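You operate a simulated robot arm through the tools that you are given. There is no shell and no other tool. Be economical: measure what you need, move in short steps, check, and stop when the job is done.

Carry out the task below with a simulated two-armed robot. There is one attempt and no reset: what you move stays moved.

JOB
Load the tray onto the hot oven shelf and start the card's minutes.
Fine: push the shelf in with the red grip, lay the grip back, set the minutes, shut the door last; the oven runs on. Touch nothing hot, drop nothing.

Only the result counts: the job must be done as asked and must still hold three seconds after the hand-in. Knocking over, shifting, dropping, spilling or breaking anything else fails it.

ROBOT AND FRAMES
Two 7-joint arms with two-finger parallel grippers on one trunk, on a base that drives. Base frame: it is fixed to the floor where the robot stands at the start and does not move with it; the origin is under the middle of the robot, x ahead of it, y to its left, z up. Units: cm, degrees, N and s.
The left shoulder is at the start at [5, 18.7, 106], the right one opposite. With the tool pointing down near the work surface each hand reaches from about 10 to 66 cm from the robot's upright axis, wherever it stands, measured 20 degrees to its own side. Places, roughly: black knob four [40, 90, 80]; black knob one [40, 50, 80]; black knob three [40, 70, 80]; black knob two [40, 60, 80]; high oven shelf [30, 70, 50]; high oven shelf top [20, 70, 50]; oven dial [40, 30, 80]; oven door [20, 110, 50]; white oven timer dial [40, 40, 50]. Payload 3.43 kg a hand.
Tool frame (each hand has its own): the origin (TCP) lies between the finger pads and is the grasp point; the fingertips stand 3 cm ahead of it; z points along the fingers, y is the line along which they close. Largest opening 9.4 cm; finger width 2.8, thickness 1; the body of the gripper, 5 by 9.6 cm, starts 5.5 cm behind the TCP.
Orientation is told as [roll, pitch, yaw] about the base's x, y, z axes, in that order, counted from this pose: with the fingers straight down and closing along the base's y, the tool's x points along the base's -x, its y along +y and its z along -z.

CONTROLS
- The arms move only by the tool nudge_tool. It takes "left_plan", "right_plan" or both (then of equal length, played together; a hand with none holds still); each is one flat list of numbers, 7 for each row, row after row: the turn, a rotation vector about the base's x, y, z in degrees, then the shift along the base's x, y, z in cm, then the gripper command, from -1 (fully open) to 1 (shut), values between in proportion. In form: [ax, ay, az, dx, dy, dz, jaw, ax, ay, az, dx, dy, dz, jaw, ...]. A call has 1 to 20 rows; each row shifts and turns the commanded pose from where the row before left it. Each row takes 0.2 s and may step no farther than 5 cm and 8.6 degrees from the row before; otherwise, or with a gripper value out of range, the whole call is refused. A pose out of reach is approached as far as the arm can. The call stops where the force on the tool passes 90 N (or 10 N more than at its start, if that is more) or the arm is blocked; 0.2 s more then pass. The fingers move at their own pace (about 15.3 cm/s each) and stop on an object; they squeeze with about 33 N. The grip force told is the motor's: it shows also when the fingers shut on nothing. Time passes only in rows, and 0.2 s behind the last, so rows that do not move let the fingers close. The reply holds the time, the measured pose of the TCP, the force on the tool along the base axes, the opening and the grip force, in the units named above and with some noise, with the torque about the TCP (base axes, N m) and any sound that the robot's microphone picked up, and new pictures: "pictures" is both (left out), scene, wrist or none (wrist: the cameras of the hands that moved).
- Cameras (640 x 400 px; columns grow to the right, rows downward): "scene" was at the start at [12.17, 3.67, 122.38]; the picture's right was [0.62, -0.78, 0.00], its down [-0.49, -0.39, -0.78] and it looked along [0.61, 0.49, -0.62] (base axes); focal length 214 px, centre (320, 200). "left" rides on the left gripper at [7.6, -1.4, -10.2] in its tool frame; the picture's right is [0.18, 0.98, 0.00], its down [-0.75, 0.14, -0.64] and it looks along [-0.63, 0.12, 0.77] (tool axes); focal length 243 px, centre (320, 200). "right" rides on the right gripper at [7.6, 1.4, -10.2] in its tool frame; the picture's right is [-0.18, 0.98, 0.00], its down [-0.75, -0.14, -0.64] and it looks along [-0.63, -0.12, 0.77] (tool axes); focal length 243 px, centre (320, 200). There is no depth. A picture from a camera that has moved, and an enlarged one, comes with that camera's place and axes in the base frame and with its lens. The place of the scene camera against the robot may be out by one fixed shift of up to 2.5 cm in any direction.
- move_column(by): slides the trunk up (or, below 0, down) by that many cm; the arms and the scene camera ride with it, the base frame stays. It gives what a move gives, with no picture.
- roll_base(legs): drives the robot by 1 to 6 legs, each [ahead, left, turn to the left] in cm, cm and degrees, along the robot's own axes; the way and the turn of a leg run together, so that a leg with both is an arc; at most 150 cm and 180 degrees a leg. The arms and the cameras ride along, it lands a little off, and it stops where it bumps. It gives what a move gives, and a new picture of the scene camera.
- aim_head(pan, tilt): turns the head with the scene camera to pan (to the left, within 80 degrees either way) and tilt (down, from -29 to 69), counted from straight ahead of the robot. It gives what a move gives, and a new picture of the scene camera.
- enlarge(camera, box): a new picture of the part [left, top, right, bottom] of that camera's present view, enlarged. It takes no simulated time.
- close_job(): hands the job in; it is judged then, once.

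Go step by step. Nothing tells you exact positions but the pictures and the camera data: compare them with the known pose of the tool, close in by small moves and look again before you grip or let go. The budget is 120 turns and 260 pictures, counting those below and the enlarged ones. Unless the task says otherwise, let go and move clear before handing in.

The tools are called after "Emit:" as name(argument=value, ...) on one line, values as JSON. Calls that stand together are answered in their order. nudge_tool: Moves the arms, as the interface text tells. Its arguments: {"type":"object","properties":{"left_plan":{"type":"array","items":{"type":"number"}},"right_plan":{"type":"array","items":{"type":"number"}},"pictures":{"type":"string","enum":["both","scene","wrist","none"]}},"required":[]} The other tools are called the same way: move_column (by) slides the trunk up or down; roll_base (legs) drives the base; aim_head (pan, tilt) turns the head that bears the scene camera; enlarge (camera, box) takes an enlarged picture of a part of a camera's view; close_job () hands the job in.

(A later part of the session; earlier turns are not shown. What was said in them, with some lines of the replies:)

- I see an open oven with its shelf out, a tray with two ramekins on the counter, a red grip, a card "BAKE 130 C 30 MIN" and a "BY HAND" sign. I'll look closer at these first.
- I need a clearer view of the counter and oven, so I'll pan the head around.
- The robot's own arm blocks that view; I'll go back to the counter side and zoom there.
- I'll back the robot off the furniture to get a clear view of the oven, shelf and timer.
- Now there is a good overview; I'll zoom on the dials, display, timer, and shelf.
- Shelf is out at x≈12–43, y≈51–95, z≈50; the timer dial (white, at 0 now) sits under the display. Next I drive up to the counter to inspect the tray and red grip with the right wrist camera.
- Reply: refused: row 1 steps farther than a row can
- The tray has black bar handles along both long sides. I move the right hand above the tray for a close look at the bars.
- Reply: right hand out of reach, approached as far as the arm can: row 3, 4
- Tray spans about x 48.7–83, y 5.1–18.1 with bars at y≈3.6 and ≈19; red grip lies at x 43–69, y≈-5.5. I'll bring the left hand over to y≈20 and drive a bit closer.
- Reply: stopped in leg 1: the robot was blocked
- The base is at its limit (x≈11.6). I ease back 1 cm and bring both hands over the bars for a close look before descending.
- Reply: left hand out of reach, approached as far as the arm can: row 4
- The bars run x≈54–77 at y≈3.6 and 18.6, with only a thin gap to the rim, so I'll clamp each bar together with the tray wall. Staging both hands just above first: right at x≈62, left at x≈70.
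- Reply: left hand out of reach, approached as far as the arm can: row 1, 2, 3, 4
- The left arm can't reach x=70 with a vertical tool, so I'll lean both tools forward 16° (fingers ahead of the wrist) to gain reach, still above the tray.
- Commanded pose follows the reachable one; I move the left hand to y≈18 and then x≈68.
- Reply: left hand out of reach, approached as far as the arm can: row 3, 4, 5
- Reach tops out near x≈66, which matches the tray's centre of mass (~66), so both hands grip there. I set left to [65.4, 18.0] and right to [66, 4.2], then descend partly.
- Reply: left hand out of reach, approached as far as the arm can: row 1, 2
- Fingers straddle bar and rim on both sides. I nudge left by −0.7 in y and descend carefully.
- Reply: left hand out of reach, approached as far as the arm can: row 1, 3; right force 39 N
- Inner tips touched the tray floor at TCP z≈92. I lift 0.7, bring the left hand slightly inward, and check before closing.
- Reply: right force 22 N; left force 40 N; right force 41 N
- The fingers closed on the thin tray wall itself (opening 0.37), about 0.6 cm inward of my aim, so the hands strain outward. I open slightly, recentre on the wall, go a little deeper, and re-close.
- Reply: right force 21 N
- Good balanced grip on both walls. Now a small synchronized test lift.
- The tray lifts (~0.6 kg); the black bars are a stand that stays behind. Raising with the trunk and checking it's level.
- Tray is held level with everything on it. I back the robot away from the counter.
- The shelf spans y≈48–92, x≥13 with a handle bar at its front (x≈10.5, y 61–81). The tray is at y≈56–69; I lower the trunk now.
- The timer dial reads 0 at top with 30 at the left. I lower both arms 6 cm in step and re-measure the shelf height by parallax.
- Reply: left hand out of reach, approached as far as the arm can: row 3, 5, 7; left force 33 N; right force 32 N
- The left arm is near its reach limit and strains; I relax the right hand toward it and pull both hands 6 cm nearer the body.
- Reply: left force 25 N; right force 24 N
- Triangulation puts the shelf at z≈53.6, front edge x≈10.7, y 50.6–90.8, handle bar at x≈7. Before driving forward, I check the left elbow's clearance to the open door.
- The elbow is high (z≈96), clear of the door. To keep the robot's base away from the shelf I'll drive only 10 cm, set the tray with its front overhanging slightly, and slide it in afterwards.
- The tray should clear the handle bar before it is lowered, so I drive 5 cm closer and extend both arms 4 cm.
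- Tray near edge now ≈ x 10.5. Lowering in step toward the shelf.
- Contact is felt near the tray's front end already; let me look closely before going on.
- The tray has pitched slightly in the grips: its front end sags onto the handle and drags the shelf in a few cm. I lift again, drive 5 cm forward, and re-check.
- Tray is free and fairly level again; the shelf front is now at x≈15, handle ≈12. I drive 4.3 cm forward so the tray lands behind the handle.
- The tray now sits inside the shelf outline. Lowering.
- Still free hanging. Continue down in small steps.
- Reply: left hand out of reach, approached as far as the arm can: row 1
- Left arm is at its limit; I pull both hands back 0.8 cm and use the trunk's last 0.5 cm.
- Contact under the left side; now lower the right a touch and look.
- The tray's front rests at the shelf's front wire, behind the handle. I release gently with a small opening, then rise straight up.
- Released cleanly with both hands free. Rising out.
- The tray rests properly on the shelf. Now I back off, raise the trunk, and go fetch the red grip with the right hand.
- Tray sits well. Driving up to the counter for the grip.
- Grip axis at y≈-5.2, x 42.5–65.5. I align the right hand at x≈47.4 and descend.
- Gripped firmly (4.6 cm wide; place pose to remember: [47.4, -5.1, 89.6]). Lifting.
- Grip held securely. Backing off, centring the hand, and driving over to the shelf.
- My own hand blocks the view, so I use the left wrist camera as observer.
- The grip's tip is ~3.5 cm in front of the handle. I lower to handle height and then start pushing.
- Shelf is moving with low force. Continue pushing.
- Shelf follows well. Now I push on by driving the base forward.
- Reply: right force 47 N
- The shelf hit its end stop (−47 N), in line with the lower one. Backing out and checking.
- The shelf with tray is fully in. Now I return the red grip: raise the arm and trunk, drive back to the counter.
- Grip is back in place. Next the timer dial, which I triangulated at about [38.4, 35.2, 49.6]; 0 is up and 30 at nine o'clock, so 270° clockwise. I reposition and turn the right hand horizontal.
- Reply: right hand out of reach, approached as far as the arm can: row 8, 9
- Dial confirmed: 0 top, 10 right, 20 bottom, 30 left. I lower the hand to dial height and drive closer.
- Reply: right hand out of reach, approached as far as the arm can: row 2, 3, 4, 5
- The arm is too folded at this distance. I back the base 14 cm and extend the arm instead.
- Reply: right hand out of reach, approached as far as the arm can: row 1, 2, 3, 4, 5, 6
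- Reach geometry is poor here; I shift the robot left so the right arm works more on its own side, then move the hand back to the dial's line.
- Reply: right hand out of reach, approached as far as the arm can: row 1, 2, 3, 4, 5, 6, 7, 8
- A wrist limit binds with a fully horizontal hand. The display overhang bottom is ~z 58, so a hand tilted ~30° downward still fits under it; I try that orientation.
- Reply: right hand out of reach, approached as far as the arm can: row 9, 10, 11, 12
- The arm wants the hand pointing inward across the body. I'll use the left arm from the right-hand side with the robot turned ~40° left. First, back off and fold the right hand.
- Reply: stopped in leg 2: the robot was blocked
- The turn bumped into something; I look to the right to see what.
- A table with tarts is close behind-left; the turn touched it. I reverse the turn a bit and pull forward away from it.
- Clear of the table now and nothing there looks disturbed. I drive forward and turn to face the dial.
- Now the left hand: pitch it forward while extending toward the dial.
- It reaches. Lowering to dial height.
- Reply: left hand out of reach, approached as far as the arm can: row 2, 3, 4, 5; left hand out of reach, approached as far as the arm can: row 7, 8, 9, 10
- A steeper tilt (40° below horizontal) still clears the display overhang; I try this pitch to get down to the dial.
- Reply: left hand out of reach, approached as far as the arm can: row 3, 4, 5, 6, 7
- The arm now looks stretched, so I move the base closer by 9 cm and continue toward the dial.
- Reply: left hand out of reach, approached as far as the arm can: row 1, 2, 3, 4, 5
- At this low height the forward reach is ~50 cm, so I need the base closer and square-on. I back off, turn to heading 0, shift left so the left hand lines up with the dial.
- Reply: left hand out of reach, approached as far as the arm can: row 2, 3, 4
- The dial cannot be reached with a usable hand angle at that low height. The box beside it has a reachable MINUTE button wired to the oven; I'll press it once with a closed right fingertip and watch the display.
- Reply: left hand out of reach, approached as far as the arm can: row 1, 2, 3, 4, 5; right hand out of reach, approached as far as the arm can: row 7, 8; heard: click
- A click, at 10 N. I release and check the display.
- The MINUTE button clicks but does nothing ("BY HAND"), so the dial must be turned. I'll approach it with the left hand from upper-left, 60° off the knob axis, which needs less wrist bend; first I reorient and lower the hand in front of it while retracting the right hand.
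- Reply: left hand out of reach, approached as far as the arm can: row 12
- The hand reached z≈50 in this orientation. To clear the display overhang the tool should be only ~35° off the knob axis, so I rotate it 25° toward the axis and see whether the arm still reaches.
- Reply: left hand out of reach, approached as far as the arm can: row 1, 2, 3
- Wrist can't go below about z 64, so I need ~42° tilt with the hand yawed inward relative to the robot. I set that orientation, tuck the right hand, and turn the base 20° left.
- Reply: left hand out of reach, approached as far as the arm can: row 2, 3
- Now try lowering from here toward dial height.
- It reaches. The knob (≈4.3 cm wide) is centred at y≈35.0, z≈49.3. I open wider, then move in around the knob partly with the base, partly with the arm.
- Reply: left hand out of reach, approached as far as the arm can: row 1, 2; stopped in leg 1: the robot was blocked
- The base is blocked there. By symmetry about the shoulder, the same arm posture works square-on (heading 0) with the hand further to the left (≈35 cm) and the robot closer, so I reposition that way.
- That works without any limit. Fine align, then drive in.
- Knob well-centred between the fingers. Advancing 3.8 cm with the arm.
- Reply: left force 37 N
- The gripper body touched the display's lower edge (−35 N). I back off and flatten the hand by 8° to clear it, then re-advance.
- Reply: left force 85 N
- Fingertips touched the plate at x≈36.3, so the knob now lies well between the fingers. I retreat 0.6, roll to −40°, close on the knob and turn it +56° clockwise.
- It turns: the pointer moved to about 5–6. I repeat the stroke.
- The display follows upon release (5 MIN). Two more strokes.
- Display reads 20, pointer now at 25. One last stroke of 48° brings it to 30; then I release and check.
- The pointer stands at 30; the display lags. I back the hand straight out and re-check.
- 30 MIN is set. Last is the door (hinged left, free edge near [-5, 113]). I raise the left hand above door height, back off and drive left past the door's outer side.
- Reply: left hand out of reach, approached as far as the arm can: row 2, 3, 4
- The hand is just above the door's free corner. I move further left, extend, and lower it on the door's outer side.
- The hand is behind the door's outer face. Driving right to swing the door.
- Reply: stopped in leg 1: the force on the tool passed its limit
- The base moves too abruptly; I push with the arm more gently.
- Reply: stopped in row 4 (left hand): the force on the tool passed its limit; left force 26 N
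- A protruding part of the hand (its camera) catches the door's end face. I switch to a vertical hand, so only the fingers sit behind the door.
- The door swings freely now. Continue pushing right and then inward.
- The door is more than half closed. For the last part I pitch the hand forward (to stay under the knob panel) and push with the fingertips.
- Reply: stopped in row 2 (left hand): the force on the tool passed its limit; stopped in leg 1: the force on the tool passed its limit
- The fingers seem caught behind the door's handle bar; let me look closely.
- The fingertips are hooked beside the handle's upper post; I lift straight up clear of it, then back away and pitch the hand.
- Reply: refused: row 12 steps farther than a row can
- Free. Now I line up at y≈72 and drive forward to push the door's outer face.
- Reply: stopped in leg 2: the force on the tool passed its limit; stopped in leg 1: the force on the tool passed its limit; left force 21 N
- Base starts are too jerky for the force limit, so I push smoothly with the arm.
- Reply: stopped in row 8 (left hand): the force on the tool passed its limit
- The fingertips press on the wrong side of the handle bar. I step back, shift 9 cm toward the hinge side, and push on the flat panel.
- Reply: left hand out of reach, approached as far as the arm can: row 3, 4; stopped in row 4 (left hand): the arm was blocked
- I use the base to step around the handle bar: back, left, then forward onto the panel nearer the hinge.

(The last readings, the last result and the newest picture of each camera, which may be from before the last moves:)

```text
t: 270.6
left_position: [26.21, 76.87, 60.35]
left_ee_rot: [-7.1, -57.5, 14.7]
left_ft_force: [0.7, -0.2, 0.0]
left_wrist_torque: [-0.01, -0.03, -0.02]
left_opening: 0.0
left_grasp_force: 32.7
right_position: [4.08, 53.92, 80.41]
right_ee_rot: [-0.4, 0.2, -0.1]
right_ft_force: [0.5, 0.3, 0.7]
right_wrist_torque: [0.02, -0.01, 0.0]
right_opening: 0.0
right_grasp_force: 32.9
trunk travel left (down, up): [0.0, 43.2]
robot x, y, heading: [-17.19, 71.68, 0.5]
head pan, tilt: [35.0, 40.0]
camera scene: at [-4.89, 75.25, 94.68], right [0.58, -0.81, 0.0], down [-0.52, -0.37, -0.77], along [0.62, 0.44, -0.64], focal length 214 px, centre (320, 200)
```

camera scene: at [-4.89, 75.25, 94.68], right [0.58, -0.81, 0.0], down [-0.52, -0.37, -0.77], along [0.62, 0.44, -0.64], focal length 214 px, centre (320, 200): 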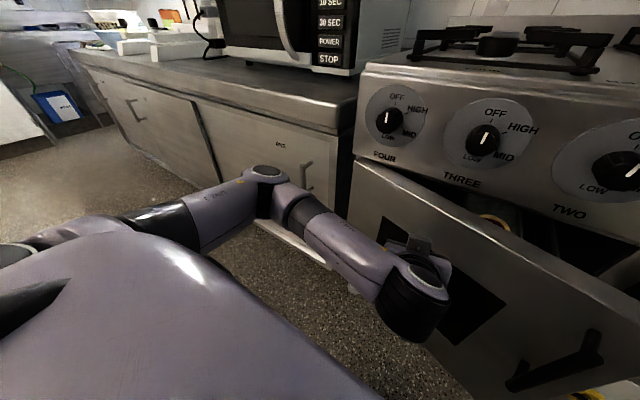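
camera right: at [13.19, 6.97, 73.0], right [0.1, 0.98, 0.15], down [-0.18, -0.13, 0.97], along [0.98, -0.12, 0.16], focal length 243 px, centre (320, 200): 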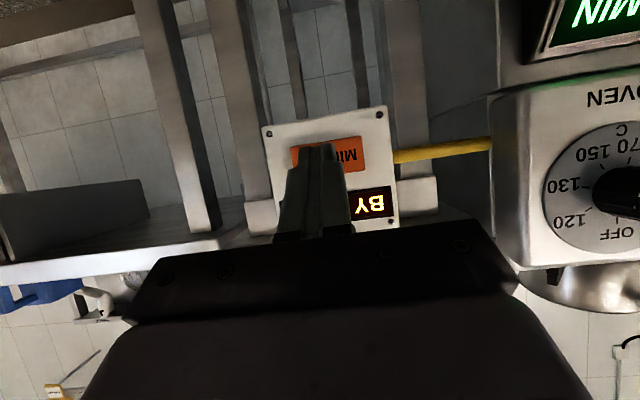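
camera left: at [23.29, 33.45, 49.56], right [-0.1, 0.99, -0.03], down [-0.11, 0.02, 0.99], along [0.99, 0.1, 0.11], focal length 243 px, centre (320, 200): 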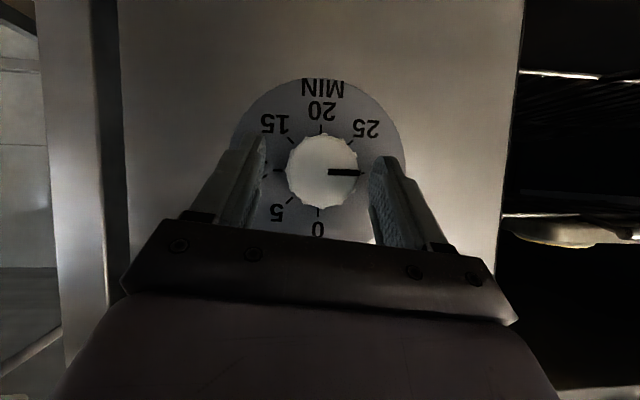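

It closes easily now. Continue: base 5 cm, then the arm to the end stop.

Emit:
roll_base(legs=[[5, 0, 0]])

Emit:
nudge_tool(left_plan=[0, 0, 0, 0.5, 0, 0, 1, 0, 0, 0, 0.6, 0, 0, 1, 0, 0, 0, 0.6, 0, 0, 1, 0, 0, 0, 0.6, 0, 0, 1, 0, 0, 0, 0.6, 0, 0, 1, 0, 0, 0, 0.6, 0, 0, 1, 0, 0, 0, 0.6, 0, 0, 1, 0, 0, 0, 0.6, 0, 0, 1, 0, 0, 0, 0.6, 0, 0, 1, 0, 0, 0, 0.6, 0, 0, 1, 0, 0, 0, 0.6, 0, 0, 1, 0, 0, 0, 0.6, 0, 0, 1], pictures="scene")

```text
t: 271.5
left_position: [31.05, 76.92, 60.23]
left_ee_rot: [-7.2, -57.5, 14.7]
left_ft_force: [-0.5, 0.6, 0.4]
left_wrist_torque: [-0.01, 0.02, -0.01]
left_opening: 0.01
left_grasp_force: 32.9
right_position: [9.19, 54.11, 80.3]
right_ee_rot: [-0.4, 0.2, 0.0]
right_ft_force: [-0.3, -0.2, 0.2]
right_wrist_torque: [0.02, -0.01, -0.03]
right_opening: 0.0
right_grasp_force: 33.0
trunk travel left (down, up): [0.0, 43.2]
robot x, y, heading: [-12.23, 72.05, 0.4]
head pan, tilt: [35.0, 40.0]
camera scene: at [0.12, 75.29, 94.68], right [0.58, -0.81, 0.0], down [-0.52, -0.37, -0.77], along [0.62, 0.44, -0.64], focal length 214 px, centre (320, 200)
```

scene: 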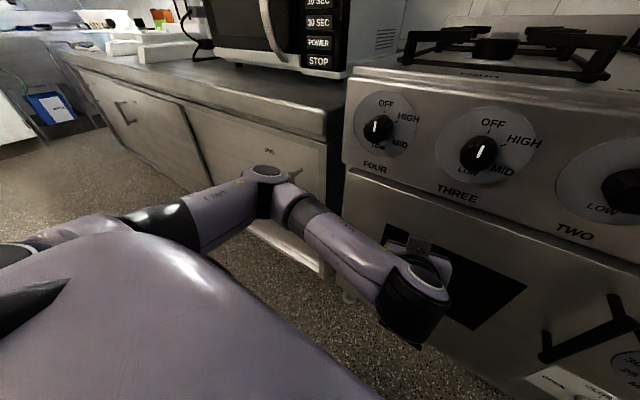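

```text
t: 272.6
left_position: [32.68, 76.82, 60.31]
left_ee_rot: [-6.9, -56.9, 13.8]
left_ft_force: [-24.4, 8.6, 15.4]
left_wrist_torque: [-0.04, -0.38, 0.17]
left_opening: 0.02
left_grasp_force: 33.2
right_position: [8.78, 54.13, 80.47]
right_ee_rot: [-0.4, 0.1, 0.0]
right_ft_force: [-0.2, 0.2, -0.4]
right_wrist_torque: [0.01, -0.02, 0.03]
right_opening: 0.0
right_grasp_force: 33.2
trunk travel left (down, up): [0.0, 43.2]
robot x, y, heading: [-12.16, 72.28, 0.8]
head pan, tilt: [35.0, 40.0]
stopped in row 5 (left hand): the force on the tool passed its limit (the readings are from after the stop); the commanded pose is now the measured one
camera scene: at [-0.24, 75.4, 94.72], right [0.58, -0.81, 0.0], down [-0.52, -0.37, -0.77], along [0.62, 0.45, -0.64], focal length 214 px, centre (320, 200)
```

scene: 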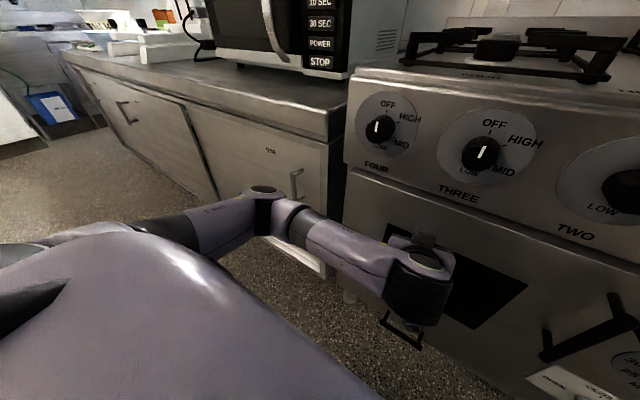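

The door hit its stop. I back away and check the display.

Emit:
nudge_tool(left_plan=[0, 0, 0, -1, 0, 0, 1, 0, 0, 0, -2, 0, 0, 1, 0, 0, 0, -2, 0, 0, 1], pictures="none")

Emit:
roll_base(legs=[[-28, 0, 0]])

Emit:
aim_head(pan=-10, tilt=32)

Emit:
enlarge(camera="scene", box=[180, 100, 480, 300])

```text
t: 273.4
left_position: [27.77, 76.91, 59.95]
left_ee_rot: [-6.3, -56.6, 13.4]
left_ft_force: [-0.4, -0.7, -1.3]
left_wrist_torque: [0.0, -0.03, -0.03]
left_opening: 0.0
left_grasp_force: 32.8
right_position: [8.94, 54.07, 80.35]
right_ee_rot: [-0.4, 0.2, -0.1]
right_ft_force: [0.2, -0.7, -0.4]
right_wrist_torque: [0.01, 0.01, 0.0]
right_opening: 0.02
right_grasp_force: 33.2
trunk travel left (down, up): [0.0, 43.2]
robot x, y, heading: [-12.51, 72.0, 0.5]
head pan, tilt: [35.0, 40.0]
```

```text
t: 275.4
left_position: [0.13, 76.62, 59.8]
left_ee_rot: [-6.4, -56.6, 13.6]
left_ft_force: [0.4, -0.4, 0.4]
left_wrist_torque: [-0.01, -0.01, -0.01]
left_opening: 0.0
left_grasp_force: 32.8
right_position: [-18.8, 53.78, 80.32]
right_ee_rot: [-0.5, 0.2, 0.0]
right_ft_force: [-0.5, 0.4, 0.0]
right_wrist_torque: [0.02, 0.0, 0.02]
right_opening: 0.0
right_grasp_force: 32.8
trunk travel left (down, up): [0.0, 43.2]
robot x, y, heading: [-40.05, 71.63, 0.4]
head pan, tilt: [35.0, 40.0]
camera scene: at [-27.71, 75.07, 94.68], right [0.58, -0.81, 0.0], down [-0.52, -0.37, -0.77], along [0.62, 0.45, -0.64], focal length 214 px, centre (320, 200)
```

scene: 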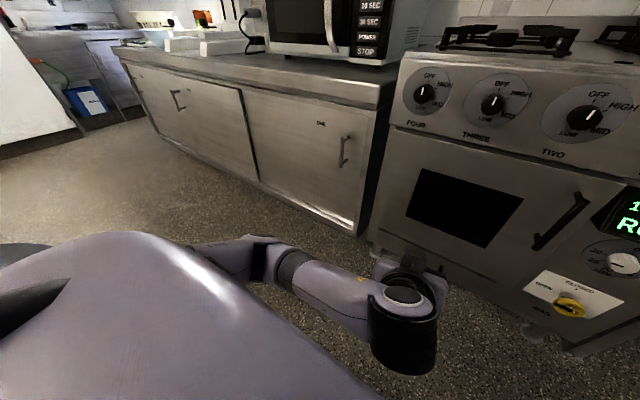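

```text
t: 276.5
left_position: [-0.01, 76.54, 59.9]
left_ee_rot: [-6.4, -56.6, 13.6]
left_ft_force: [-0.1, -0.2, -0.3]
left_wrist_torque: [0.02, 0.02, -0.05]
left_opening: 0.01
left_grasp_force: 32.7
right_position: [-18.72, 53.8, 80.26]
right_ee_rot: [-0.4, 0.2, -0.2]
right_ft_force: [0.5, -0.9, -0.4]
right_wrist_torque: [-0.03, 0.02, 0.01]
right_opening: 0.01
right_grasp_force: 32.5
trunk travel left (down, up): [0.0, 43.2]
robot x, y, heading: [-39.99, 71.71, 0.7]
head pan, tilt: [-10.0, 32.0]
camera scene: at [-25.8, 68.66, 95.9], right [-0.16, -0.99, 0.0], down [-0.52, 0.09, -0.85], along [0.84, -0.14, -0.53], focal length 214 px, centre (320, 200)
```

scene: 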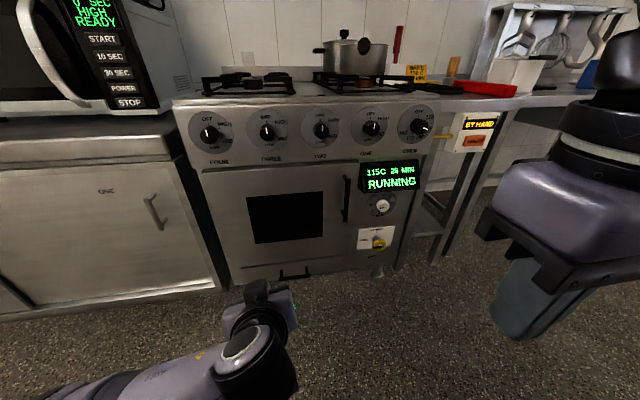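

```text
2.00 times, centred on (330, 200) of scene
camera zoom: at [-25.8, 68.66, 95.9], right [-0.16, -0.99, 0.0], down [-0.52, 0.09, -0.85], along [0.84, -0.14, -0.53], focal length 429 px, centre (300, 200)
```

zoom: 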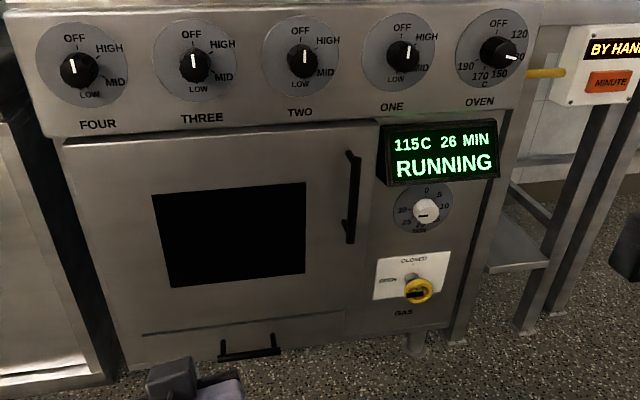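

The door is shut and the oven is RUNNING at 115 °C with its minutes counting down from 30. Everything is released and clear, so I hand in.

Emit:
close_job()

```text
The job is handed in.
```

I handed the job in with the tray on the hot shelf, the shelf pushed in, the red grip back in place, the door shut and the oven running. After the door shut, the display read 115 °C and 26 MIN, counting down from the 30 I set.

- **MINUTE button:** I pressed the button on the "BY HAND" box once. It clicked but changed nothing, so I set the minutes with the white dial.
- **Bumps:** While turning, the robot bumped the table with the tarts and stopped. The tarts looked undisturbed afterwards. The base also bumped the counter front twice, and the gripper pressed the display edge and the plate behind the dial before I backed off.
- **Shelf:** The tray's front caught the shelf handle on my first try at setting it down and pushed the shelf in a few centimetres. I lifted the tray and set it down again further in.
- **Possible hot contact:** When I set the tray down, the fingertips were very close to the shelf wires. I saw no contact, but I can't rule out a brief touch.
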